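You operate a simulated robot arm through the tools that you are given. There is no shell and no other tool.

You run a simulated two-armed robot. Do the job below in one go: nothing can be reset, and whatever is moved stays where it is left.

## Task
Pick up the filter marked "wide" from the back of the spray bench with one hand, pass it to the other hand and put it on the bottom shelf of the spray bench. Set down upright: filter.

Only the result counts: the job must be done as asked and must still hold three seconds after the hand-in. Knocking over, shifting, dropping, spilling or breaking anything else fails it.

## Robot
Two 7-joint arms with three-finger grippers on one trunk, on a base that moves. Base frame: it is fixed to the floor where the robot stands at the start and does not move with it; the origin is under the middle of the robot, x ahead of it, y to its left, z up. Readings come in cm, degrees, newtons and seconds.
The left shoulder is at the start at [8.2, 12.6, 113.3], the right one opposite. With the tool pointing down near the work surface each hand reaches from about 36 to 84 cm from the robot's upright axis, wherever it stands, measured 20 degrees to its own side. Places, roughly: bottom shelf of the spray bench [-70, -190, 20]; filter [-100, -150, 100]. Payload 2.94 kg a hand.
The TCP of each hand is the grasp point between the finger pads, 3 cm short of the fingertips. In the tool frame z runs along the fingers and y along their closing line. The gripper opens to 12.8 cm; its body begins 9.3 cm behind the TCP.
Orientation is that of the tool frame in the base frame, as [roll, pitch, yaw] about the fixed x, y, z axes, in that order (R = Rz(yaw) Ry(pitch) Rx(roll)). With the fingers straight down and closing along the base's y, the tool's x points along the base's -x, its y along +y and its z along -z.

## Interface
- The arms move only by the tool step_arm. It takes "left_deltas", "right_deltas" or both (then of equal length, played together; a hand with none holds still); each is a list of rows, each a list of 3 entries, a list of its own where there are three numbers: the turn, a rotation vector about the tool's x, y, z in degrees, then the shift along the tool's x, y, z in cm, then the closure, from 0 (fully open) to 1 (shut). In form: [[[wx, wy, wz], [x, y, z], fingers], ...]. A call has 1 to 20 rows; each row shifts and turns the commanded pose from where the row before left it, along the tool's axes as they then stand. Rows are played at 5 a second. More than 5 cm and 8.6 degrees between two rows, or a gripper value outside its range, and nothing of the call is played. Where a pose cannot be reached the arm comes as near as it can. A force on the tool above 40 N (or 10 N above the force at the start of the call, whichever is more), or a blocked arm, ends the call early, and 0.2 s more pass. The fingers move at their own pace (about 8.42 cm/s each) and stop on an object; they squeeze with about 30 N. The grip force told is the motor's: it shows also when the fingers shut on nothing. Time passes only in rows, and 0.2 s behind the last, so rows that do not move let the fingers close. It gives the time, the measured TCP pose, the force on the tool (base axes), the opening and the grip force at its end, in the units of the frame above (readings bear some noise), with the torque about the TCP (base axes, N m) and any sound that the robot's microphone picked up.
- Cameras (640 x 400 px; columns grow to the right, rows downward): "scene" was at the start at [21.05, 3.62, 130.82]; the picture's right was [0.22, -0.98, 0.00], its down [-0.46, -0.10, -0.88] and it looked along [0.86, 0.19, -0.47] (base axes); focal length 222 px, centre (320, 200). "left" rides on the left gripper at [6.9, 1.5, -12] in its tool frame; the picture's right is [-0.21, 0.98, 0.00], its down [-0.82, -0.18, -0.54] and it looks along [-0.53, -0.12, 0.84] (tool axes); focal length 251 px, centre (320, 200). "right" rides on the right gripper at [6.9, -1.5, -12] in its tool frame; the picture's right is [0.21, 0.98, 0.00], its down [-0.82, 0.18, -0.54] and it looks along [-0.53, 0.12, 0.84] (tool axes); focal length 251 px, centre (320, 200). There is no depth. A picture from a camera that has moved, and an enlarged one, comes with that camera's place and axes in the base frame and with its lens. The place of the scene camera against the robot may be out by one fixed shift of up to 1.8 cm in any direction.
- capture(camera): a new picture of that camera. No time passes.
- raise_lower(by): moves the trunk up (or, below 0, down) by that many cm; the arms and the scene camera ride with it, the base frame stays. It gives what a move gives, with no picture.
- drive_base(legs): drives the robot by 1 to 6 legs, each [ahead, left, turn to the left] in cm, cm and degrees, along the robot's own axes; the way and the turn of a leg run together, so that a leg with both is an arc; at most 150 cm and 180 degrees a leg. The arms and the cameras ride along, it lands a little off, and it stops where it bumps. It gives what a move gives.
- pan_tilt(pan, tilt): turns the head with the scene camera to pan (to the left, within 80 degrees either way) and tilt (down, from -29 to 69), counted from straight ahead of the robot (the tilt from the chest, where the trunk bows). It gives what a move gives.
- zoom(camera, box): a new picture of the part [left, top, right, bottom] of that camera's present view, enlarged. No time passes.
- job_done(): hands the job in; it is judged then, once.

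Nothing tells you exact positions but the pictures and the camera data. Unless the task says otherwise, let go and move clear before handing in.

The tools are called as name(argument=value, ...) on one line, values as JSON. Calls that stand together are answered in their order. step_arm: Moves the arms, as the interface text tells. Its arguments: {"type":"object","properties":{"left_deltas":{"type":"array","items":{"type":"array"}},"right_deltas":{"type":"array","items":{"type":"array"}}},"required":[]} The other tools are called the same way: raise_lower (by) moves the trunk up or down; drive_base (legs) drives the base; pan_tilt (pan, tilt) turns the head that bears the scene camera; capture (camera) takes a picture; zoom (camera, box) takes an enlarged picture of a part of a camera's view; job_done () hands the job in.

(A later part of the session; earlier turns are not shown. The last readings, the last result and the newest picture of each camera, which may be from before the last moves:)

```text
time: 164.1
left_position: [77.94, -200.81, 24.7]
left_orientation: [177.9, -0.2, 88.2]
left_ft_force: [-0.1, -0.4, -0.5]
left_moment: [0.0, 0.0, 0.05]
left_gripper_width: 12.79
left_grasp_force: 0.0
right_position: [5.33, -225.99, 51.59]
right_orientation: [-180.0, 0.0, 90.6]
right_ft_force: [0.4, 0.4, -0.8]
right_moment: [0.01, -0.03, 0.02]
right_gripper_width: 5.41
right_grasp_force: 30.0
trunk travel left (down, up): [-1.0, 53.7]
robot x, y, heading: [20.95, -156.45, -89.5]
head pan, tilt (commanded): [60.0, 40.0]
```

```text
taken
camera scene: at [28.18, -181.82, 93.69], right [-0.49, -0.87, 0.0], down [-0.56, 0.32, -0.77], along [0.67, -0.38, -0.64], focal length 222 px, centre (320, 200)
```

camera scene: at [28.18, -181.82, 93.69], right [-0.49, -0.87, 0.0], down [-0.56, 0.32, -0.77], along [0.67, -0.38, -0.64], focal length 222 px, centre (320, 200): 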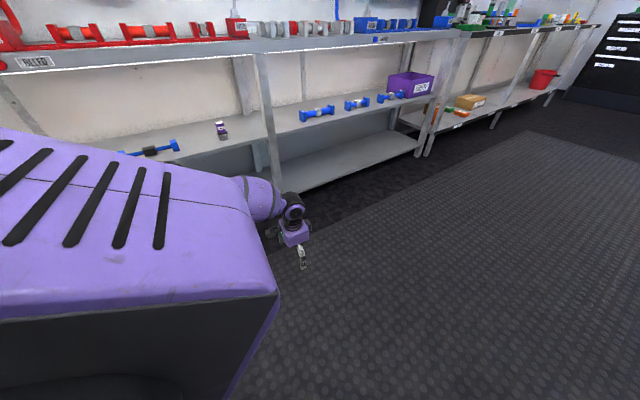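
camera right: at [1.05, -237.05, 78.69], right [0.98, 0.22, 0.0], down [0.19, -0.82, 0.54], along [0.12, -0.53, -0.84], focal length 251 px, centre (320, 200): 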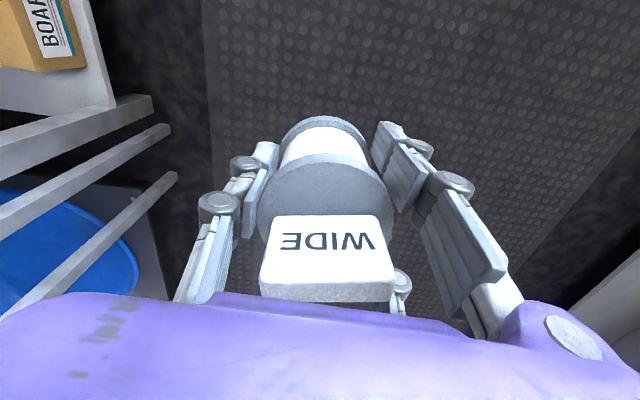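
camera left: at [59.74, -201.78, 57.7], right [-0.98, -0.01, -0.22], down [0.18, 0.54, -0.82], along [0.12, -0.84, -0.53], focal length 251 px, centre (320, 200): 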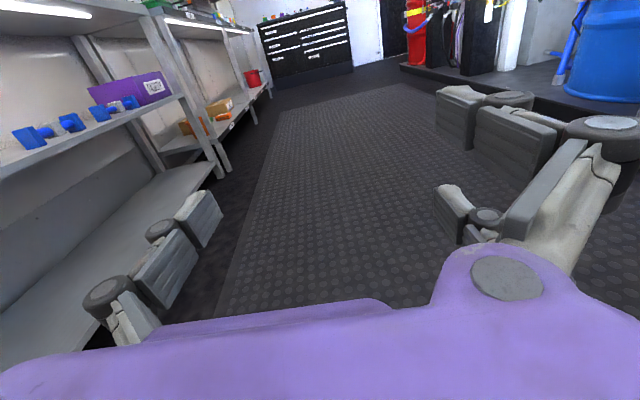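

Out to the side the hand gets much lower without trouble (z≈25 fingers-down). I'll go further down, then try pitching it level here.

step_arm(left_deltas=[[[0, -6, 0], [0, 0, 0], 0], [[0, -6, 0], [0, 0, 0], 0], [[0, -6, 0], [0, 0, 0], 0], [[0, -6, 0], [0, 0, 0], 0], [[0, -6, 0], [0, 0, 0], 0], [[0, -6, 0], [0, 0, 0], 0], [[0, -6, 0], [0, 0, 0], 0], [[0, -6, 0], [0, 0, 0], 0], [[0, -6, 0], [0, 0, 0], 0], [[0, -6, 0], [0, 0, 0], 0], [[0, 0, 0], [0, 0, 0], 0]])

capture(camera="scene")

```text
time: 166.5
left_position: [77.83, -200.78, 24.79]
left_orientation: [176.0, 59.8, 84.7]
left_ft_force: [0.7, 0.7, -0.3]
left_moment: [0.03, 0.01, 0.03]
left_gripper_width: 12.81
left_grasp_force: 0.1
right_position: [5.35, -226.07, 51.63]
right_orientation: [-180.0, 0.0, 90.6]
right_ft_force: [0.3, -0.3, -1.1]
right_moment: [0.01, -0.02, 0.03]
right_gripper_width: 5.45
right_grasp_force: 30.2
trunk travel left (down, up): [-1.0, 53.7]
robot x, y, heading: [20.54, -156.29, -89.5]
head pan, tilt (commanded): [60.0, 40.0]
```

```text
taken
camera scene: at [28.18, -181.82, 93.7], right [-0.49, -0.87, 0.0], down [-0.56, 0.32, -0.77], along [0.67, -0.38, -0.64], focal length 222 px, centre (320, 200)
```

scene: 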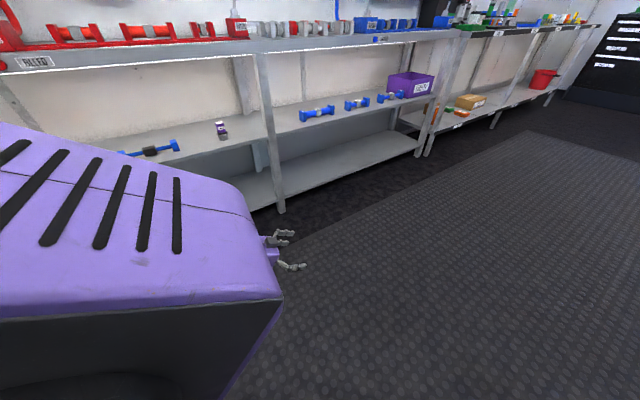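

That works: pitched up 60° at z≈25 with no error. I'll continue to level and lower further.

step_arm(left_deltas=[[[0, -6, 0], [0, 0, 0], 0], [[0, -6, 0], [0, 0, 0], 0], [[0, -6, 0], [0, 0, 0], 0], [[0, -6, 0], [0, 0, 0], 0], [[0, -6, 0], [0, 0, 0], 0], [[0, 0, 0], [1, 0, 0], 0], [[0, 0, 0], [1, 0, 0], 0], [[0, 0, 0], [1, 0, 0], 0], [[0, 0, 0], [1, 0, 0], 0], [[0, 0, 0], [1, 0, 0], 0], [[0, 0, 0], [1, 0, 0], 0], [[0, 0, 0], [0, 0, 0], 0]])

capture(camera="left")

```text
time: 169.1
left_position: [78.1, -200.76, 19.76]
left_orientation: [94.9, 87.9, 3.3]
left_ft_force: [0.2, 0.2, -0.2]
left_moment: [-0.01, -0.01, 0.0]
left_gripper_width: 12.78
left_grasp_force: 0.0
left hand out of reach, approached as far as the arm can: row 11
right_position: [5.28, -225.95, 51.56]
right_orientation: [180.0, 0.0, 90.6]
right_ft_force: [-0.4, 0.3, -1.0]
right_moment: [-0.04, 0.0, -0.02]
right_gripper_width: 5.43
right_grasp_force: 30.3
trunk travel left (down, up): [-1.0, 53.7]
robot x, y, heading: [20.75, -156.54, -89.3]
head pan, tilt (commanded): [60.0, 40.0]
```

```text
taken
camera left: at [80.21, -188.94, 13.02], right [0.97, -0.03, 0.25], down [-0.19, 0.54, 0.82], along [-0.16, -0.84, 0.52], focal length 251 px, centre (320, 200)
```

left: 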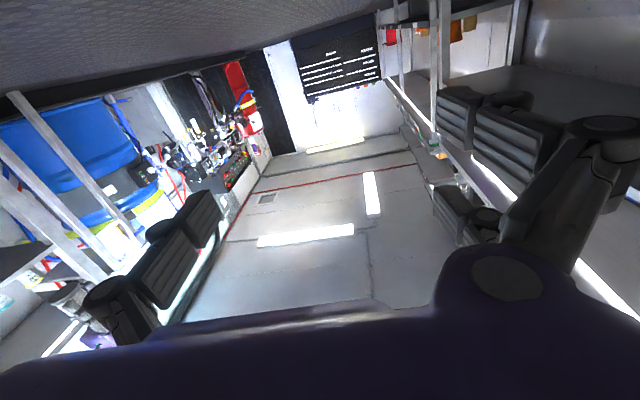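

The left hand reached a level forward pose at z≈20 out to the side — that's the placing pose. Now I'll check the path back: raise it level at the side, then move it toward the middle where the hand-over can happen.

step_arm(left_deltas=[[[0, 0, 0], [-1.5, 0, 0], 0], [[0, 0, 0], [-1.5, 0, 0], 0], [[0, 0, 0], [-1.5, 0, 0], 0], [[0, 0, 0], [-1.5, 0, 0], 0], [[0, 0, 0], [-1.5, 0, 0], 0], [[0, 0, 0], [-1.5, 0, 0], 0], [[0, 0, 0], [-1.5, 0, 0], 0], [[0, 0, 0], [-1.5, 0, 0], 0], [[0, 0, 0], [-1.5, 0, 0], 0], [[0, 0, 0], [-1.5, 0, 0], 0], [[0, 0, 0], [-1.5, 0, 0], 0], [[0, 0, 0], [-1.5, 0, 0], 0], [[0, 0, 0], [-1.5, 0, 0], 0], [[0, 0, 0], [-1.5, 0, 0], 0], [[0, 0, 0], [-1.5, 0, 0], 0], [[0, 0, 0], [-1.5, 0, 0], 0], [[0, 0, 0], [-1.5, 0, 0], 0], [[0, 0, 0], [-1.5, 0, 0], 0], [[0, 0, 0], [-1.5, 0, 0], 0], [[0, 0, 0], [-1.5, 0, 0], 0]])

step_arm(left_deltas=[[[0, 0, 0], [-1.5, 0, 0.5], 0], [[0, 0, 0], [-1.5, 0, 0.5], 0], [[0, 0, 0], [-1.5, 0, 0.5], 0], [[0, 0, 0], [-1.5, 0, 0.5], 0], [[0, 0, 0], [-1.5, 0, 0.5], 0], [[0, 0, 0], [-1.5, 0, 0.5], 0], [[0, 0, 0], [-1.5, 0, 0.5], 0], [[0, 0, 0], [-1.5, 0, 0.5], 0], [[0, 0, 0], [-1.5, 0, 0.5], 0], [[0, 0, 0], [-1.5, 0, 0.5], 0], [[0, 0, 0], [-1.5, 0, 0.5], 0], [[0, 0, 0], [-1.5, 0, 0.5], 0], [[0, 0, 0], [-1.5, 0, 0.5], 0], [[0, 0, 0], [-1.5, 0, 0.5], 0], [[0, 0, 0], [-1.5, 0, 0.5], 0], [[0, 0, 0], [-1.5, 0, 0.5], 0], [[0, 0, 0], [-1.5, 0, 0.5], 0], [[0, 0, 0], [-1.5, 0, 0.5], 0]])

pan_tilt(pan=20, tilt=30)

capture(camera="scene")

```text
time: 173.3
left_position: [91.28, -201.97, 31.31]
left_orientation: [90.9, 87.8, -0.8]
left_ft_force: [-0.1, 0.1, -0.3]
left_moment: [0.0, 0.01, 0.02]
left_gripper_width: 12.8
left_grasp_force: 0.1
left hand out of reach, approached as far as the arm can: row 1, 2, 3, 4, 5, 6, 7, 8, 9, 10, 11, 12, 13, 14, 15, 16, 17, 18, 19, 20
right_position: [5.34, -225.94, 51.64]
right_orientation: [-179.9, 0.0, 90.6]
right_ft_force: [-0.2, -0.4, -0.6]
right_moment: [0.0, -0.02, -0.01]
right_gripper_width: 5.45
right_grasp_force: 30.2
trunk travel left (down, up): [-1.0, 53.7]
robot x, y, heading: [20.85, -156.23, -89.3]
head pan, tilt (commanded): [60.0, 40.0]
```

```text
time: 177.1
left_position: [102.02, -212.99, 50.17]
left_orientation: [94.0, 87.8, 2.1]
left_ft_force: [-1.8, 0.1, 0.0]
left_moment: [0.0, 0.0, -0.03]
left_gripper_width: 12.82
left_grasp_force: 0.1
left hand out of reach, approached as far as the arm can: row 1, 2, 3, 4, 5, 6, 7, 8, 9, 10, 11, 12, 13, 14, 15, 16, 17, 18
right_position: [5.32, -226.13, 51.5]
right_orientation: [180.0, -0.1, 90.6]
right_ft_force: [-0.6, 0.4, -1.0]
right_moment: [0.03, -0.02, -0.02]
right_gripper_width: 5.45
right_grasp_force: 30.2
trunk travel left (down, up): [-1.0, 53.7]
robot x, y, heading: [20.83, -156.52, -89.5]
head pan, tilt (commanded): [60.0, 40.0]
```

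```text
time: 178.2
left_position: [102.02, -212.99, 50.03]
left_orientation: [93.3, 87.9, 1.5]
left_ft_force: [0.2, -0.6, 0.2]
left_moment: [-0.01, 0.0, 0.03]
left_gripper_width: 12.79
left_grasp_force: 0.0
right_position: [5.41, -226.03, 51.42]
right_orientation: [-179.9, 0.1, 90.6]
right_ft_force: [0.3, 0.2, 0.0]
right_moment: [-0.03, 0.01, 0.0]
right_gripper_width: 5.44
right_grasp_force: 29.7
trunk travel left (down, up): [-1.0, 53.7]
robot x, y, heading: [20.95, -156.36, -89.3]
head pan, tilt (commanded): [20.0, 30.0]
```

```text
taken
camera scene: at [23.96, -186.11, 95.23], right [-0.94, -0.35, 0.0], down [-0.18, 0.47, -0.87], along [0.3, -0.81, -0.5], focal length 222 px, centre (320, 200)
```

scene: 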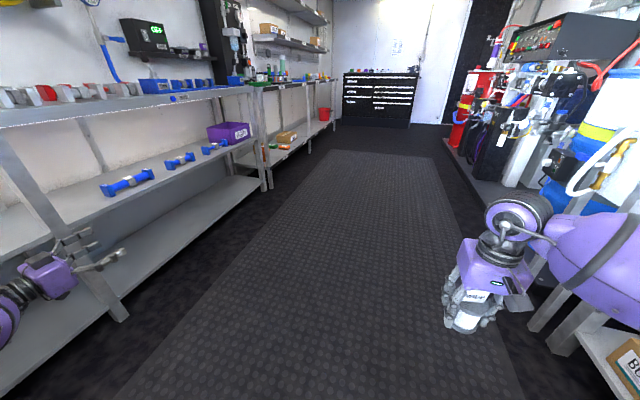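

The left arm has straightened and drifted out toward the left bench. I'll bring it back inward with very small steps.

step_arm(left_deltas=[[[0, 0, 0], [0, -0.5, 0], 0], [[0, 0, 0], [0, -0.5, 0], 0], [[0, 0, 0], [0, -0.5, 0], 0], [[0, 0, 0], [0, -0.5, 0], 0], [[0, 0, 0], [0, -0.5, 0], 0], [[0, 0, 0], [0, -0.5, 0], 0], [[0, 0, 0], [0, -0.5, 0], 0], [[0, 0, 0], [0, -0.5, 0], 0], [[0, 0, 0], [0, -0.5, 0], 0], [[0, 0, 0], [0, -0.5, 0], 0], [[0, 0, 0], [0, -0.5, 0], 0], [[0, 0, 0], [0, -0.5, 0], 0], [[0, 0, 0], [0, -0.5, 0], 0], [[0, 0, 0], [0, -0.5, 0], 0], [[0, 0, 0], [0, -0.5, 0], 0], [[0, 0, 0], [0, -0.5, 0], 0]])

capture(camera="scene")

```text
time: 181.6
left_position: [100.12, -214.28, 46.8]
left_orientation: [92.4, 87.9, 0.5]
left_ft_force: [0.6, 0.3, 0.0]
left_moment: [0.01, -0.02, 0.0]
left_gripper_width: 12.79
left_grasp_force: 0.1
left hand out of reach, approached as far as the arm can: row 1, 2, 3, 4, 5, 6, 7, 8, 9, 10, 11, 12, 13, 14, 15, 16
right_position: [5.46, -226.11, 51.57]
right_orientation: [-179.9, 0.1, 90.6]
right_ft_force: [0.0, 0.2, -0.8]
right_moment: [-0.02, 0.0, 0.0]
right_gripper_width: 5.44
right_grasp_force: 29.9
trunk travel left (down, up): [-1.0, 53.7]
robot x, y, heading: [20.85, -156.35, -89.2]
head pan, tilt (commanded): [20.0, 30.0]
```

```text
taken
camera scene: at [23.96, -186.11, 95.23], right [-0.94, -0.35, 0.0], down [-0.18, 0.47, -0.87], along [0.3, -0.81, -0.5], focal length 222 px, centre (320, 200)
```

scene: 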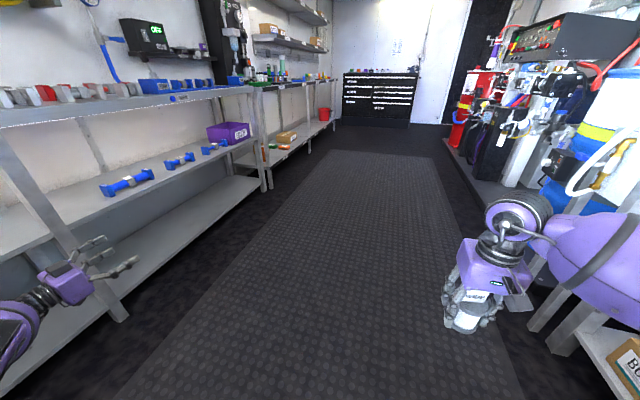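

step_arm(left_deltas=[[[0, 0, 0], [1, 0, 0], 0], [[0, 0, 0], [1, 0, 0], 0], [[0, 0, 0], [1, 0, 0], 0], [[0, 0, 0], [1, 0, 0], 0], [[0, 0, 0], [1, 0, 0], 0], [[0, 0, 0], [1, 0, 0], 0], [[0, 0, 0], [0, 0, 0], 0]])

step_arm(left_deltas=[[[0, 0, 0], [0, -0.5, 0], 0], [[0, 0, 0], [0, -0.5, 0], 0], [[0, 0, 0], [0, -0.5, 0], 0], [[0, 0, 0], [0, -0.5, 0], 0], [[0, 0, 0], [0, -0.5, 0], 0], [[0, 0, 0], [0, -0.5, 0], 0], [[0, 0, 0], [0, 0, 0], 0]])

```text
time: 183.2
left_position: [98.23, -212.84, 42.47]
left_orientation: [94.4, 87.9, 2.7]
left_ft_force: [-0.6, 0.1, -0.4]
left_moment: [0.0, -0.01, 0.0]
left_gripper_width: 12.8
left_grasp_force: 0.1
left hand out of reach, approached as far as the arm can: row 1, 2, 3, 4, 5, 6
right_position: [5.38, -226.11, 51.55]
right_orientation: [-180.0, 0.0, 90.7]
right_ft_force: [0.1, -1.1, -0.3]
right_moment: [0.0, 0.02, 0.04]
right_gripper_width: 5.45
right_grasp_force: 30.4
trunk travel left (down, up): [-1.0, 53.7]
robot x, y, heading: [20.68, -155.99, -89.6]
head pan, tilt (commanded): [20.0, 30.0]
```

```text
time: 184.8
left_position: [97.05, -213.21, 41.25]
left_orientation: [91.7, 87.9, -0.3]
left_ft_force: [-0.5, 0.3, 0.4]
left_moment: [-0.01, 0.0, 0.02]
left_gripper_width: 12.8
left_grasp_force: 0.0
left hand out of reach, approached as far as the arm can: row 1, 2, 3, 4, 5, 6
right_position: [5.43, -226.17, 51.56]
right_orientation: [-179.9, 0.0, 90.6]
right_ft_force: [0.4, -0.5, 0.3]
right_moment: [0.0, -0.03, 0.01]
right_gripper_width: 5.45
right_grasp_force: 30.4
trunk travel left (down, up): [-1.0, 53.7]
robot x, y, heading: [20.56, -155.82, -89.2]
head pan, tilt (commanded): [20.0, 30.0]
```

step_arm(left_deltas=[[[0, 6, 0], [0, 0, 0], 0], [[0, 6, 0], [0, 0, 0], 0], [[0, 6, 0], [0, 0, 0], 0], [[0, 6, 0], [0, 0, 0], 0], [[0, 6, 0], [0, 0, 0], 0], [[0, 6, 0], [0, 0, 0], 0], [[0, 6, 0], [0, 0, 0], 0], [[0, 6, 0], [0, 0, 0], 0], [[0, 6, 0], [0, 0, 0], 0], [[0, 6, 0], [0, 0, 0], 0], [[0, 6, 0], [0, 0, 0], 0], [[0, 6, 0], [0, 0, 0], 0], [[0, 6, 0], [0, 0, 0], 0], [[0, 6, 0], [0, 0, 0], 0], [[0, 6, 0], [0, 0, 0], 0], [[0, 0, 0], [0, 0, 0], 0]])

step_arm(left_deltas=[[[0, 0, 0], [0, -1, 0], 0], [[0, 0, 0], [0, -1, 0], 0], [[0, 0, 0], [0, -1, 0], 0], [[0, 0, 0], [0, -1, 0], 0], [[0, 0, 0], [0, -1, 0], 0], [[0, 0, 0], [0, -1, 0], 0], [[0, 0, 0], [0, -1, 0], 0], [[0, 0, 0], [0, -1, 0], 0], [[0, 0, 0], [0, 0, 0], 0]])

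capture(camera="scene")

```text
time: 188.2
left_position: [98.05, -212.34, 38.26]
left_orientation: [178.0, -0.3, 88.3]
left_ft_force: [-0.7, -0.8, -0.5]
left_moment: [0.05, 0.01, -0.01]
left_gripper_width: 12.84
left_grasp_force: 0.0
left hand out of reach, approached as far as the arm can: row 1, 2, 3, 4, 5, 6, 7, 11, 12, 13, 14, 15
right_position: [5.4, -225.95, 51.4]
right_orientation: [180.0, 0.0, 90.6]
right_ft_force: [0.6, -0.6, -0.6]
right_moment: [-0.03, 0.0, 0.02]
right_gripper_width: 5.43
right_grasp_force: 30.1
trunk travel left (down, up): [-1.0, 53.7]
robot x, y, heading: [20.54, -156.09, -89.6]
head pan, tilt (commanded): [20.0, 30.0]
```

```text
time: 190.2
left_position: [95.17, -215.74, 36.31]
left_orientation: [178.0, -0.2, 88.3]
left_ft_force: [0.4, -0.5, 0.3]
left_moment: [0.0, 0.0, 0.01]
left_gripper_width: 12.81
left_grasp_force: 0.1
left hand out of reach, approached as far as the arm can: row 1, 2, 3, 4, 5, 6, 7, 8
right_position: [5.5, -225.94, 51.49]
right_orientation: [180.0, 0.1, 90.7]
right_ft_force: [0.2, 0.0, -0.2]
right_moment: [-0.01, -0.01, 0.0]
right_gripper_width: 5.42
right_grasp_force: 30.0
trunk travel left (down, up): [-1.0, 53.7]
robot x, y, heading: [20.81, -156.21, -89.3]
head pan, tilt (commanded): [20.0, 30.0]
```

```text
taken
camera scene: at [23.96, -186.11, 95.23], right [-0.94, -0.35, 0.0], down [-0.18, 0.47, -0.87], along [0.3, -0.81, -0.5], focal length 222 px, centre (320, 200)
```

scene: 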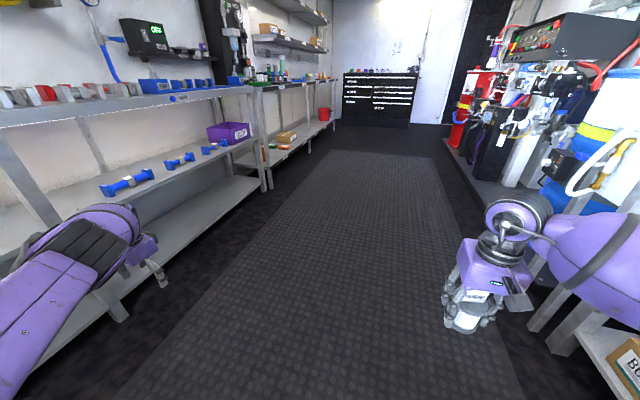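

step_arm(left_deltas=[[[0, 0, 0], [0, 0, 1.5], 0], [[0, 0, 0], [0, 0, 1.5], 0], [[0, 0, 0], [0, 0, 1.5], 0], [[0, 0, 0], [0, 0, 0], 0]])

step_arm(left_deltas=[[[0, 0, 0], [0.4, -0.5, -0.1], 0], [[0, 0, 0], [0.4, -0.5, -0.1], 0], [[0, 0, 0], [0.4, -0.5, -0.1], 0], [[0, 0, 0], [0.4, -0.5, -0.1], 0], [[0, 0, 0], [0.4, -0.5, -0.1], 0], [[0, 0, 0], [0.4, -0.5, -0.1], 0], [[0, 0, 0], [0.4, -0.5, -0.1], 0], [[0, 0, 0], [0.4, -0.5, -0.1], 0], [[0, 0, 0], [0, 0, 0], 0]])

```text
time: 191.2
left_position: [94.14, -214.99, 32.05]
left_orientation: [178.0, -0.2, 88.3]
left_ft_force: [0.7, 0.8, 0.4]
left_moment: [-0.03, 0.0, 0.02]
left_gripper_width: 12.8
left_grasp_force: 0.1
left hand out of reach, approached as far as the arm can: row 1, 2, 3
right_position: [5.37, -226.08, 51.68]
right_orientation: [180.0, 0.0, 90.6]
right_ft_force: [0.1, -0.4, -0.1]
right_moment: [0.01, 0.02, 0.01]
right_gripper_width: 5.45
right_grasp_force: 30.5
trunk travel left (down, up): [-1.0, 53.7]
robot x, y, heading: [20.79, -156.36, -89.4]
head pan, tilt (commanded): [20.0, 30.0]
```

```text
time: 193.2
left_position: [94.26, -214.89, 32.06]
left_orientation: [178.1, -0.2, 88.2]
left_ft_force: [0.0, -0.2, 0.1]
left_moment: [0.03, 0.03, -0.03]
left_gripper_width: 12.77
left_grasp_force: 0.1
left hand out of reach, approached as far as the arm can: row 1, 2, 3, 4, 5, 6, 7, 8
right_position: [5.31, -225.98, 51.48]
right_orientation: [179.9, 0.1, 90.6]
right_ft_force: [-0.2, -0.2, -0.6]
right_moment: [-0.03, 0.01, 0.02]
right_gripper_width: 5.44
right_grasp_force: 30.1
trunk travel left (down, up): [-1.0, 53.7]
robot x, y, heading: [20.85, -156.25, -89.5]
head pan, tilt (commanded): [20.0, 30.0]
```

step_arm(left_deltas=[[[0, 0, 0], [0, -0.7, 1], 0], [[0, 0, 0], [0, -0.7, 1], 0], [[0, 0, 0], [0, -0.7, 1], 0], [[0, 0, 0], [0, -0.7, 1], 0], [[0, 0, 0], [0, -0.7, 1], 0], [[0, 0, 0], [0, -0.7, 1], 0], [[0, 0, 0], [0, -0.7, 1], 0], [[0, 0, 0], [0, -0.7, 1], 0], [[0, 0, 0], [0, -0.7, 1], 0], [[0, 0, 0], [0, -0.7, 1], 0], [[0, 0, 0], [0, -0.7, 1], 0], [[0, 0, 0], [0, -0.7, 1], 0], [[0, 0, 0], [0, 0, 0], 0]])

step_arm(left_deltas=[[[0, 0, 0], [0, -1, 0], 0], [[0, 0, 0], [0, -1, 0], 0], [[0, 0, 0], [0, -1, 0], 0], [[0, 0, 0], [0, -1, 0], 0], [[0, 0, 0], [0, -1, 0], 0], [[0, 0, 0], [0, -1, 0], 0], [[0, 0, 0], [0, 0, 0], 0]])

capture(camera="scene")

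```text
time: 196.0
left_position: [86.38, -214.83, 19.57]
left_orientation: [178.0, -0.3, 88.2]
left_ft_force: [-0.4, 0.7, 0.4]
left_moment: [0.01, 0.0, 0.0]
left_gripper_width: 12.81
left_grasp_force: 0.0
left hand out of reach, approached as far as the arm can: row 3
right_position: [5.39, -225.98, 51.53]
right_orientation: [180.0, 0.0, 90.5]
right_ft_force: [1.2, 0.1, -0.5]
right_moment: [-0.01, -0.03, 0.02]
right_gripper_width: 5.43
right_grasp_force: 30.3
trunk travel left (down, up): [-1.0, 53.7]
robot x, y, heading: [20.48, -156.44, -89.6]
head pan, tilt (commanded): [20.0, 30.0]
```

```text
time: 197.6
left_position: [82.77, -216.83, 17.48]
left_orientation: [178.1, -0.3, 88.2]
left_ft_force: [0.2, -0.3, 0.0]
left_moment: [-0.01, 0.01, 0.0]
left_gripper_width: 12.78
left_grasp_force: 0.1
left hand out of reach, approached as far as the arm can: row 1, 2, 3, 4, 5, 6
right_position: [5.4, -225.98, 51.54]
right_orientation: [179.9, 0.0, 90.5]
right_ft_force: [-1.2, 0.1, -0.2]
right_moment: [0.03, 0.01, 0.02]
right_gripper_width: 5.42
right_grasp_force: 30.2
trunk travel left (down, up): [-1.0, 53.7]
robot x, y, heading: [20.62, -155.89, -89.2]
head pan, tilt (commanded): [20.0, 30.0]
```

```text
taken
camera scene: at [23.96, -186.11, 95.23], right [-0.94, -0.35, 0.0], down [-0.18, 0.47, -0.87], along [0.3, -0.81, -0.5], focal length 222 px, centre (320, 200)
```

scene: 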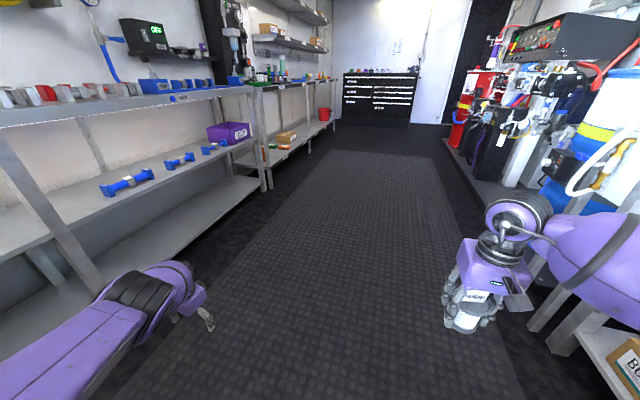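

step_arm(left_deltas=[[[0, 0, 0], [0.26, -0.24, -0.19], 0], [[0, 0, 0], [0.26, -0.24, -0.19], 0], [[0, 0, 0], [0.26, -0.24, -0.19], 0], [[0, 0, 0], [0.26, -0.24, -0.19], 0], [[0, 0, 0], [0.26, -0.24, -0.19], 0], [[0, 0, 0], [0.26, -0.24, -0.19], 0], [[0, 0, 0], [0.26, -0.24, -0.19], 0], [[0, 0, 0], [0.26, -0.24, -0.19], 0], [[0, 0, 0], [0, 0, 0], 0]])

step_arm(left_deltas=[[[0, 0, 0], [0.7, 0, 0.4], 0], [[0, 0, 0], [0.7, 0, 0.4], 0], [[0, 0, 0], [0.7, 0, 0.4], 0], [[0, 0, 0], [0.7, 0, 0.4], 0], [[0, 0, 0], [0.7, 0, 0.4], 0], [[0, 0, 0], [0.7, 0, 0.4], 0], [[0, 0, 0], [0, 0, 0], 0]])

```text
time: 199.6
left_position: [82.78, -216.88, 17.41]
left_orientation: [178.0, -0.2, 88.3]
left_ft_force: [0.7, 0.0, 0.3]
left_moment: [-0.01, 0.0, 0.01]
left_gripper_width: 12.82
left_grasp_force: 0.0
left hand out of reach, approached as far as the arm can: row 1, 2, 3, 4, 5, 6, 7, 8
right_position: [5.4, -226.02, 51.49]
right_orientation: [180.0, 0.0, 90.6]
right_ft_force: [0.7, 0.1, -1.2]
right_moment: [0.01, 0.01, 0.0]
right_gripper_width: 5.45
right_grasp_force: 30.4
trunk travel left (down, up): [-1.0, 53.7]
robot x, y, heading: [20.87, -156.15, -89.4]
head pan, tilt (commanded): [20.0, 30.0]
```

```text
time: 201.2
left_position: [83.51, -213.1, 14.48]
left_orientation: [178.1, -0.3, 88.2]
left_ft_force: [0.7, 0.2, -0.3]
left_moment: [0.02, -0.01, -0.01]
left_gripper_width: 12.81
left_grasp_force: 0.0
left hand out of reach, approached as far as the arm can: row 2, 5
right_position: [5.26, -225.92, 51.37]
right_orientation: [179.9, 0.0, 90.5]
right_ft_force: [-0.3, 0.3, -0.9]
right_moment: [0.01, 0.0, -0.01]
right_gripper_width: 5.43
right_grasp_force: 29.9
trunk travel left (down, up): [-1.0, 53.7]
robot x, y, heading: [20.94, -156.2, -89.5]
head pan, tilt (commanded): [20.0, 30.0]
```

step_arm(left_deltas=[[[0, 0, 0], [-0.7, -0.8, -1], 0], [[0, 0, 0], [-0.7, -0.8, -1], 0], [[0, 0, 0], [-0.7, -0.8, -1], 0], [[0, 0, 0], [-0.7, -0.8, -1], 0], [[0, 0, 0], [-0.7, -0.8, -1], 0], [[0, 0, 0], [-0.7, -0.8, -1], 0], [[0, 0, 0], [-0.7, -0.8, -1], 0], [[0, 0, 0], [-0.7, -0.8, -1], 0], [[0, 0, 0], [-0.7, -0.8, -1], 0], [[0, 0, 0], [-0.7, -0.8, -1], 0], [[0, 0, 0], [-0.7, -0.8, -1], 0], [[0, 0, 0], [-0.7, -0.8, -1], 0], [[0, 0, 0], [-0.7, -0.8, -1], 0], [[0, 0, 0], [-0.7, -0.8, -1], 0], [[0, 0, 0], [-0.7, -0.8, -1], 0], [[0, 0, 0], [-0.7, -0.8, -1], 0], [[0, 0, 0], [-0.7, -0.8, -1], 0], [[0, 0, 0], [-0.7, -0.8, -1], 0], [[0, 0, 0], [-0.7, -0.8, -1], 0], [[0, 0, 0], [-0.7, -0.8, -1], 0]])

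capture(camera="scene")

```text
time: 205.4
left_position: [71.27, -232.88, 29.2]
left_orientation: [178.0, -0.3, 88.3]
left_ft_force: [0.7, -0.5, 0.4]
left_moment: [0.03, 0.03, 0.01]
left_gripper_width: 12.81
left_grasp_force: 0.1
left hand out of reach, approached as far as the arm can: row 1, 2, 3, 4, 5, 6, 7, 8, 9, 10, 11, 12, 13, 14, 15, 16, 18, 20
right_position: [5.31, -226.03, 51.58]
right_orientation: [179.9, 0.1, 90.7]
right_ft_force: [0.3, 0.7, -0.9]
right_moment: [0.0, 0.0, -0.02]
right_gripper_width: 5.44
right_grasp_force: 30.0
trunk travel left (down, up): [-1.0, 53.7]
robot x, y, heading: [20.71, -156.04, -89.2]
head pan, tilt (commanded): [20.0, 30.0]
```

```text
taken
camera scene: at [23.95, -186.11, 95.23], right [-0.94, -0.35, 0.0], down [-0.18, 0.47, -0.87], along [0.3, -0.81, -0.5], focal length 222 px, centre (320, 200)
```

scene: 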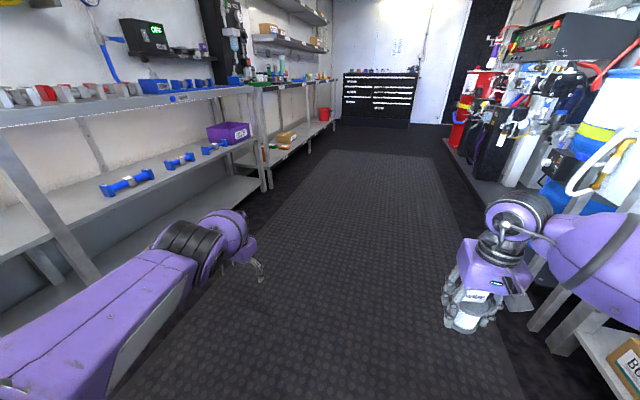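

step_arm(left_deltas=[[[0, 0, 0], [0.45, -0.2, -0.1], 0], [[0, 0, 0], [0.45, -0.2, -0.1], 0], [[0, 0, 0], [0.45, -0.2, -0.1], 0], [[0, 0, 0], [0.45, -0.2, -0.1], 0], [[0, 0, 0], [0.45, -0.2, -0.1], 0], [[0, 0, 0], [0.45, -0.2, -0.1], 0], [[0, 0, 0], [0.45, -0.2, -0.1], 0], [[0, 0, 0], [0.45, -0.2, -0.1], 0], [[0, 0, 0], [0.45, -0.2, -0.1], 0], [[0, 0, 0], [0.45, -0.2, -0.1], 0], [[0, 0, 0], [0, 0, 0], 0]])

step_arm(left_deltas=[[[0, 0, 0], [0, 0, -1], 0], [[0, 0, 0], [0, 0, -1], 0], [[0, 0, 0], [0, 0, -1], 0], [[0, 0, 0], [0, 0, -1], 0], [[0, 0, 0], [0, 0, -1], 0], [[0, 0, 0], [0, 0, -1], 0], [[0, 0, 0], [0, 0, -1], 0], [[0, 0, 0], [0, 0, -1], 0], [[0, 0, 0], [0, 0, 0], 0]])

```text
time: 207.8
left_position: [71.5, -233.0, 29.18]
left_orientation: [178.0, -0.3, 88.3]
left_ft_force: [-0.4, 0.0, 0.2]
left_moment: [0.01, -0.01, 0.0]
left_gripper_width: 12.81
left_grasp_force: 0.1
left hand out of reach, approached as far as the arm can: row 1, 2, 3, 4, 5, 6, 7, 8, 9, 10
right_position: [5.31, -226.06, 51.61]
right_orientation: [180.0, 0.0, 90.5]
right_ft_force: [-0.4, -0.5, -0.5]
right_moment: [0.0, 0.03, 0.01]
right_gripper_width: 5.46
right_grasp_force: 30.4
trunk travel left (down, up): [-1.0, 53.7]
robot x, y, heading: [20.79, -156.1, -89.4]
head pan, tilt (commanded): [20.0, 30.0]
```

```text
time: 209.8
left_position: [72.43, -235.25, 36.44]
left_orientation: [177.9, -0.3, 88.3]
left_ft_force: [0.0, 0.2, 0.0]
left_moment: [0.02, -0.01, 0.01]
left_gripper_width: 12.8
left_grasp_force: 0.0
left hand out of reach, approached as far as the arm can: row 1, 2, 3, 4, 5, 6, 7
right_position: [5.33, -226.11, 51.44]
right_orientation: [-179.9, 0.0, 90.6]
right_ft_force: [-0.3, 0.1, -0.5]
right_moment: [0.0, 0.0, 0.01]
right_gripper_width: 5.43
right_grasp_force: 30.1
trunk travel left (down, up): [-1.0, 53.7]
robot x, y, heading: [20.65, -155.99, -89.5]
head pan, tilt (commanded): [20.0, 30.0]
```

step_arm(left_deltas=[[[0, 0, 0], [0, -1, 0], 0], [[0, 0, 0], [0, -1, 0], 0], [[0, 0, 0], [0, -1, 0], 0], [[0, 0, 0], [0, -1, 0], 0], [[0, 0, 0], [0, -1, 0], 0], [[0, 0, 0], [0, -1, 0], 0], [[0, 0, 0], [0, -1, 0], 0], [[0, 0, 0], [0, -1, 0], 0], [[0, 0, 0], [0, -1, 0], 0], [[0, 0, 0], [0, -1, 0], 0], [[0, 0, 0], [0, -1, 0], 0], [[0, 0, 0], [0, -1, 0], 0], [[0, 0, 0], [0, -1, 0], 0], [[0, 0, 0], [0, -1, 0], 0], [[0, 0, 0], [0, -1, 0], 0], [[0, 0, 0], [0, 0, 0], 0]])

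step_arm(left_deltas=[[[0, 0, 0], [0.5, 0, 0], 0], [[0, 0, 0], [0.5, 0, 0], 0], [[0, 0, 0], [0.5, 0, 0], 0], [[0, 0, 0], [0.5, 0, 0], 0], [[0, 0, 0], [0.5, 0, 0], 0], [[0, 0, 0], [0.5, 0, 0], 0], [[0, 0, 0], [0, 0, 0], 0]])

capture(camera="scene")

```text
time: 213.2
left_position: [59.4, -239.6, 33.97]
left_orientation: [178.0, -0.3, 88.4]
left_ft_force: [-1.0, -1.5, 0.4]
left_moment: [0.0, 0.02, -0.01]
left_gripper_width: 12.8
left_grasp_force: 0.1
left hand out of reach, approached as far as the arm can: row 1, 2, 3, 4, 5, 6, 7, 8, 9, 10, 11, 12, 14, 15
right_position: [5.33, -225.95, 51.65]
right_orientation: [-180.0, 0.0, 90.6]
right_ft_force: [0.5, 0.5, -0.3]
right_moment: [-0.02, -0.02, 0.0]
right_gripper_width: 5.43
right_grasp_force: 29.9
trunk travel left (down, up): [-1.0, 53.7]
robot x, y, heading: [20.67, -156.32, -89.7]
head pan, tilt (commanded): [20.0, 30.0]
```

```text
time: 214.8
left_position: [60.21, -239.24, 33.16]
left_orientation: [178.0, -0.4, 88.4]
left_ft_force: [0.3, 1.1, -0.1]
left_moment: [-0.03, 0.02, -0.02]
left_gripper_width: 12.81
left_grasp_force: 0.1
left hand out of reach, approached as far as the arm can: row 1, 2, 3, 4, 5, 6
right_position: [5.38, -226.1, 51.58]
right_orientation: [180.0, -0.1, 90.6]
right_ft_force: [0.1, -0.8, 0.1]
right_moment: [0.01, 0.0, -0.01]
right_gripper_width: 5.43
right_grasp_force: 30.0
trunk travel left (down, up): [-1.0, 53.7]
robot x, y, heading: [20.88, -156.26, -89.4]
head pan, tilt (commanded): [20.0, 30.0]
```

```text
taken
camera scene: at [23.96, -186.11, 95.23], right [-0.94, -0.35, 0.0], down [-0.18, 0.47, -0.87], along [0.3, -0.81, -0.5], focal length 222 px, centre (320, 200)
```

scene: 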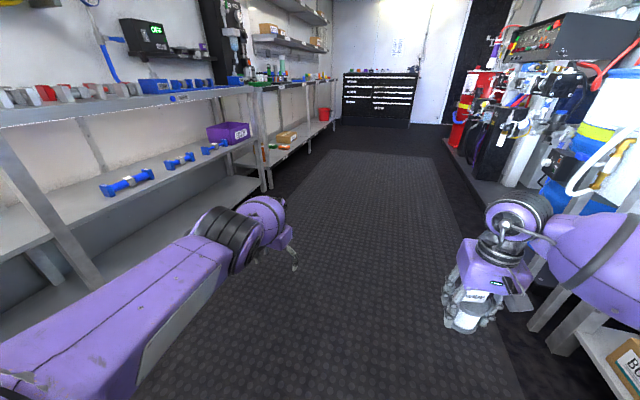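

step_arm(left_deltas=[[[0, 0, 0], [0, -0.8, -1], 0], [[0, 0, 0], [0, -0.8, -1], 0], [[0, 0, 0], [0, -0.8, -1], 0], [[0, 0, 0], [0, -0.8, -1], 0], [[0, 0, 0], [0, -0.8, -1], 0], [[0, 0, 0], [0, -0.8, -1], 0], [[0, 0, 0], [0, -0.8, -1], 0], [[0, 0, 0], [0, -0.8, -1], 0], [[0, 0, 0], [0, -0.8, -1], 0], [[0, 0, 0], [0, -0.8, -1], 0], [[0, 0, 0], [0, -0.8, -1], 0], [[0, 0, 0], [0, -0.8, -1], 0], [[0, 0, 0], [0, -0.8, -1], 0], [[0, 0, 0], [0, -0.8, -1], 0], [[0, 0, 0], [0, -0.8, -1], 0], [[0, 0, 0], [0, -0.8, -1], 0], [[0, 0, 0], [0, -0.8, -1], 0], [[0, 0, 0], [0, -0.8, -1], 0], [[0, 0, 0], [0, -0.8, -1], 0], [[0, 0, 0], [0, 0, 0], 0]])

step_arm(left_deltas=[[[0, 0, 0], [0, 0, 2], 0], [[0, 0, 0], [0, 0, 2], 0], [[0, 0, 0], [0, 0, 2], 0], [[0, 0, 0], [0, 0, 0], 0]])

step_arm(left_deltas=[[[0, 0, 0], [0, 2, 0], 0], [[0, 0, 0], [0, 2, 0], 0], [[0, 0, 0], [0, 2, 0], 0], [[0, 0, 0], [0, 0, 0], 0]])

step_arm(left_deltas=[[[0, 0, 0], [0.5, 0, 0], 0], [[0, 0, 0], [0.5, 0, 0], 0], [[0, 0, 0], [0.5, 0, 0], 0], [[0, 0, 0], [0.5, 0, 0], 0], [[0, 0, 0], [0.5, 0, 0], 0], [[0, 0, 0], [0.5, 0, 0], 0], [[0, 0, 0], [0, 0, 0], 0]])

```text
time: 219.0
left_position: [45.73, -245.74, 49.99]
left_orientation: [178.0, -0.4, 88.2]
left_ft_force: [-0.9, 0.2, -0.4]
left_moment: [0.01, 0.0, -0.05]
left_gripper_width: 12.79
left_grasp_force: 0.0
left hand out of reach, approached as far as the arm can: row 1, 2, 3, 4, 5, 6, 7, 8, 9, 10, 11, 12, 13, 15, 17, 19
right_position: [5.37, -226.1, 51.58]
right_orientation: [-180.0, 0.1, 90.6]
right_ft_force: [0.0, -0.4, 0.1]
right_moment: [0.02, -0.04, 0.01]
right_gripper_width: 5.46
right_grasp_force: 30.5
trunk travel left (down, up): [-1.0, 53.7]
robot x, y, heading: [21.05, -156.17, -89.6]
head pan, tilt (commanded): [20.0, 30.0]
```

```text
time: 220.0
left_position: [45.96, -244.86, 44.08]
left_orientation: [177.9, -0.2, 88.2]
left_ft_force: [0.2, -0.3, -0.1]
left_moment: [-0.03, 0.03, 0.01]
left_gripper_width: 12.82
left_grasp_force: 0.0
left hand out of reach, approached as far as the arm can: row 3
right_position: [5.3, -225.92, 51.54]
right_orientation: [-180.0, 0.0, 90.6]
right_ft_force: [-0.2, -0.3, -1.2]
right_moment: [-0.03, 0.02, 0.02]
right_gripper_width: 5.42
right_grasp_force: 30.4
trunk travel left (down, up): [-1.0, 53.7]
robot x, y, heading: [20.98, -156.41, -89.4]
head pan, tilt (commanded): [20.0, 30.0]
```

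```text
time: 221.0
left_position: [51.85, -244.41, 44.49]
left_orientation: [177.9, -0.3, 88.3]
left_ft_force: [0.3, 0.1, 1.0]
left_moment: [-0.03, 0.03, 0.0]
left_gripper_width: 12.79
left_grasp_force: 0.1
left hand out of reach, approached as far as the arm can: row 2
right_position: [5.46, -226.03, 51.41]
right_orientation: [-179.9, 0.0, 90.6]
right_ft_force: [0.4, 0.1, -0.8]
right_moment: [0.03, -0.01, -0.02]
right_gripper_width: 5.44
right_grasp_force: 30.2
trunk travel left (down, up): [-1.0, 53.7]
robot x, y, heading: [21.06, -156.09, -89.4]
head pan, tilt (commanded): [20.0, 30.0]
```

```text
time: 222.6
left_position: [52.1, -241.62, 44.42]
left_orientation: [178.0, -0.2, 88.2]
left_ft_force: [0.1, 0.1, -0.3]
left_moment: [0.03, -0.01, -0.04]
left_gripper_width: 12.82
left_grasp_force: 0.2
right_position: [5.32, -225.96, 51.61]
right_orientation: [179.9, -0.1, 90.6]
right_ft_force: [0.0, 0.2, -1.0]
right_moment: [0.03, -0.02, -0.03]
right_gripper_width: 5.43
right_grasp_force: 29.7
trunk travel left (down, up): [-1.0, 53.7]
robot x, y, heading: [20.51, -156.46, -89.3]
head pan, tilt (commanded): [20.0, 30.0]
```

Unstuck. I'll retract the left hand further to a comfortable bent-elbow posture and look.

step_arm(left_deltas=[[[0, 0, 0], [1, 0, -0.5], 0], [[0, 0, 0], [1, 0, -0.5], 0], [[0, 0, 0], [1, 0, -0.5], 0], [[0, 0, 0], [1, 0, -0.5], 0], [[0, 0, 0], [1, 0, -0.5], 0], [[0, 0, 0], [1, 0, -0.5], 0], [[0, 0, 0], [1, 0, -0.5], 0], [[0, 0, 0], [1, 0, -0.5], 0], [[0, 0, 0], [1, 0, -0.5], 0], [[0, 0, 0], [1, 0, -0.5], 0], [[0, 0, 0], [1, 0, -0.5], 0], [[0, 0, 0], [1, 0, -0.5], 0], [[0, 0, 0], [1, 0, -0.5], 0], [[0, 0, 0], [1, 0, -0.5], 0], [[0, 0, 0], [1, 0, -0.5], 0], [[0, 0, 0], [1, 0, -0.5], 0], [[0, 0, 0], [1, 0, -0.5], 0], [[0, 0, 0], [1, 0, -0.5], 0], [[0, 0, 0], [0, 0, 0], 0]])

pan_tilt(pan=50, tilt=40)

capture(camera="scene")

```text
time: 226.6
left_position: [52.2, -223.55, 53.44]
left_orientation: [177.9, -0.2, 88.2]
left_ft_force: [0.1, -0.5, -0.8]
left_moment: [0.02, 0.0, 0.01]
left_gripper_width: 12.82
left_grasp_force: 0.1
right_position: [5.22, -226.06, 51.53]
right_orientation: [-180.0, 0.0, 90.7]
right_ft_force: [0.0, -0.4, -0.7]
right_moment: [0.0, -0.01, -0.01]
right_gripper_width: 5.41
right_grasp_force: 30.2
trunk travel left (down, up): [-1.0, 53.7]
robot x, y, heading: [20.95, -156.24, -89.3]
head pan, tilt (commanded): [20.0, 30.0]
```

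```text
time: 227.5
left_position: [52.22, -223.54, 53.42]
left_orientation: [177.9, -0.1, 88.1]
left_ft_force: [0.0, 0.1, -0.4]
left_moment: [-0.02, 0.0, 0.03]
left_gripper_width: 12.78
left_grasp_force: 0.0
right_position: [5.44, -225.9, 51.58]
right_orientation: [180.0, 0.0, 90.6]
right_ft_force: [0.1, 0.2, -0.9]
right_moment: [-0.02, -0.02, 0.0]
right_gripper_width: 5.44
right_grasp_force: 30.1
trunk travel left (down, up): [-1.0, 53.7]
robot x, y, heading: [20.56, -156.5, -89.5]
head pan, tilt (commanded): [50.0, 40.0]
```

```text
taken
camera scene: at [25.15, -185.55, 95.19], right [-0.87, -0.48, 0.0], down [-0.24, 0.44, -0.86], along [0.42, -0.76, -0.5], focal length 222 px, centre (320, 200)
```

scene: 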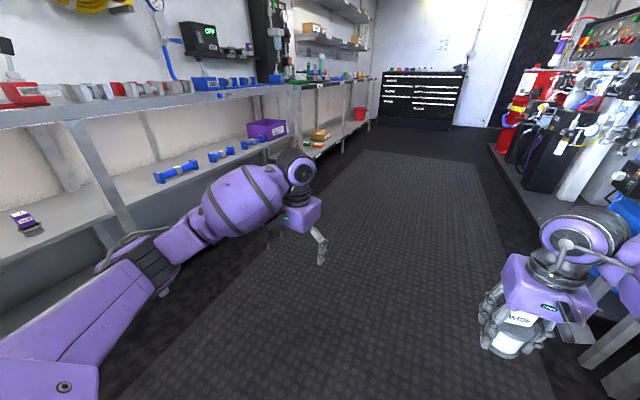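

The elbow is now below the wrist — a much better posture for low work. I'll try pitching to level here, then lowering.

step_arm(left_deltas=[[[0, -6, 0], [0, 0, 0], 0], [[0, -6, 0], [0, 0, 0], 0], [[0, -6, 0], [0, 0, 0], 0], [[0, -6, 0], [0, 0, 0], 0], [[0, -6, 0], [0, 0, 0], 0], [[0, -6, 0], [0, 0, 0], 0], [[0, -6, 0], [0, 0, 0], 0], [[0, -6, 0], [0, 0, 0], 0], [[0, -6, 0], [0, 0, 0], 0], [[0, -6, 0], [0, 0, 0], 0], [[0, -6, 0], [0, 0, 0], 0], [[0, -6, 0], [0, 0, 0], 0], [[0, -6, 0], [0, 0, 0], 0], [[0, -6, 0], [0, 0, 0], 0], [[0, -6, 0], [0, 0, 0], 0], [[0, 0, 0], [0, 0, 0], 0]])

capture(camera="scene")

```text
time: 230.9
left_position: [52.21, -223.68, 53.43]
left_orientation: [92.4, 87.9, 0.8]
left_ft_force: [0.2, -0.3, 0.7]
left_moment: [-0.01, 0.02, 0.01]
left_gripper_width: 12.79
left_grasp_force: 0.0
right_position: [5.4, -226.0, 51.48]
right_orientation: [179.9, 0.1, 90.6]
right_ft_force: [0.8, 0.2, -0.4]
right_moment: [-0.01, 0.03, 0.0]
right_gripper_width: 5.43
right_grasp_force: 30.2
trunk travel left (down, up): [-1.0, 53.7]
robot x, y, heading: [20.91, -155.84, -89.5]
head pan, tilt (commanded): [50.0, 40.0]
```

```text
taken
camera scene: at [27.34, -183.04, 93.69], right [-0.64, -0.77, 0.0], down [-0.5, 0.41, -0.77], along [0.59, -0.49, -0.64], focal length 222 px, centre (320, 200)
```

scene: 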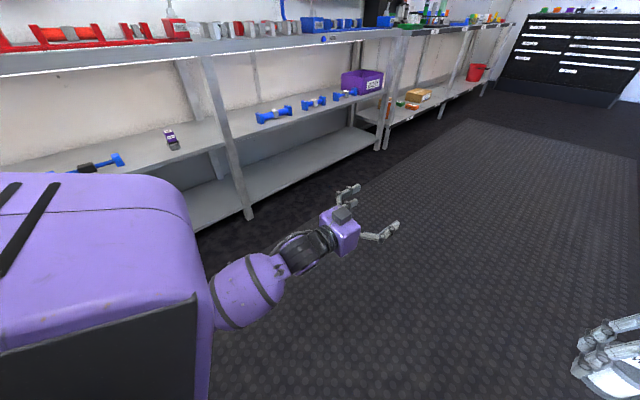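

Level with no errors. Now lower it.

step_arm(left_deltas=[[[0, 0, 0], [1.2, 0, 0], 0], [[0, 0, 0], [1.2, 0, 0], 0], [[0, 0, 0], [1.2, 0, 0], 0], [[0, 0, 0], [1.2, 0, 0], 0], [[0, 0, 0], [1.2, 0, 0], 0], [[0, 0, 0], [1.2, 0, 0], 0], [[0, 0, 0], [1.2, 0, 0], 0], [[0, 0, 0], [1.2, 0, 0], 0], [[0, 0, 0], [1.2, 0, 0], 0], [[0, 0, 0], [1.2, 0, 0], 0], [[0, 0, 0], [1.2, 0, 0], 0], [[0, 0, 0], [1.2, 0, 0], 0], [[0, 0, 0], [1.2, 0, 0], 0], [[0, 0, 0], [1.2, 0, 0], 0], [[0, 0, 0], [1.2, 0, 0], 0], [[0, 0, 0], [1.2, 0, 0], 0], [[0, 0, 0], [1.2, 0, 0], 0], [[0, 0, 0], [1.2, 0, 0], 0], [[0, 0, 0], [1.2, 0, 0], 0], [[0, 0, 0], [1.2, 0, 0], 0]])

capture(camera="scene")

```text
time: 235.1
left_position: [53.09, -223.5, 29.49]
left_orientation: [93.2, 87.8, 1.4]
left_ft_force: [0.2, 0.1, -0.2]
left_moment: [0.0, -0.01, 0.0]
left_gripper_width: 12.77
left_grasp_force: 0.0
right_position: [5.38, -225.99, 51.45]
right_orientation: [180.0, 0.0, 90.6]
right_ft_force: [1.3, 0.2, -0.3]
right_moment: [0.02, -0.03, -0.04]
right_gripper_width: 5.44
right_grasp_force: 30.1
trunk travel left (down, up): [-1.0, 53.7]
robot x, y, heading: [20.56, -156.2, -89.4]
head pan, tilt (commanded): [50.0, 40.0]
```

```text
taken
camera scene: at [27.34, -183.05, 93.69], right [-0.64, -0.77, 0.0], down [-0.5, 0.41, -0.77], along [0.59, -0.49, -0.64], focal length 222 px, centre (320, 200)
```

scene: 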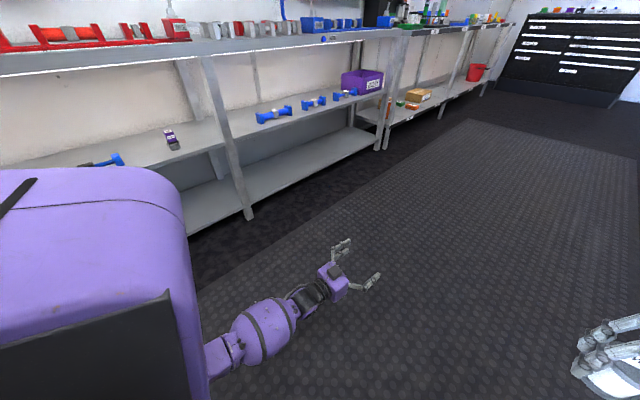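

Excellent — no errors at z≈29. I'll continue down to about z=16.

step_arm(left_deltas=[[[0, 0, 0], [1.1, 0, 0], 0], [[0, 0, 0], [1.1, 0, 0], 0], [[0, 0, 0], [1.1, 0, 0], 0], [[0, 0, 0], [1.1, 0, 0], 0], [[0, 0, 0], [1.1, 0, 0], 0], [[0, 0, 0], [1.1, 0, 0], 0], [[0, 0, 0], [1.1, 0, 0], 0], [[0, 0, 0], [1.1, 0, 0], 0], [[0, 0, 0], [1.1, 0, 0], 0], [[0, 0, 0], [1.1, 0, 0], 0], [[0, 0, 0], [1.1, 0, 0], 0], [[0, 0, 0], [1.1, 0, 0], 0], [[0, 0, 0], [0, 0, 0], 0]])

capture(camera="left")

```text
time: 237.9
left_position: [53.57, -223.54, 16.3]
left_orientation: [94.1, 87.9, 2.2]
left_ft_force: [0.1, 0.2, -0.3]
left_moment: [0.03, -0.01, -0.06]
left_gripper_width: 12.77
left_grasp_force: 0.0
right_position: [5.34, -226.04, 51.51]
right_orientation: [-180.0, 0.0, 90.6]
right_ft_force: [0.4, -0.1, -0.9]
right_moment: [-0.01, 0.02, -0.01]
right_gripper_width: 5.46
right_grasp_force: 30.3
trunk travel left (down, up): [-1.0, 53.7]
robot x, y, heading: [20.73, -156.05, -89.0]
head pan, tilt (commanded): [50.0, 40.0]
```

```text
taken
camera left: at [55.64, -211.75, 9.5], right [0.97, -0.03, 0.25], down [-0.19, 0.54, 0.82], along [-0.16, -0.84, 0.52], focal length 251 px, centre (320, 200)
```

left: 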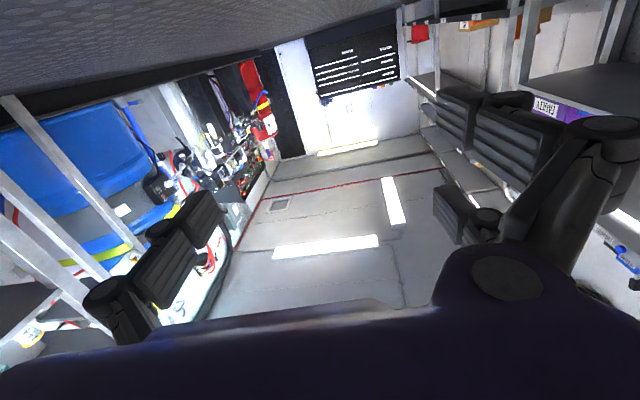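

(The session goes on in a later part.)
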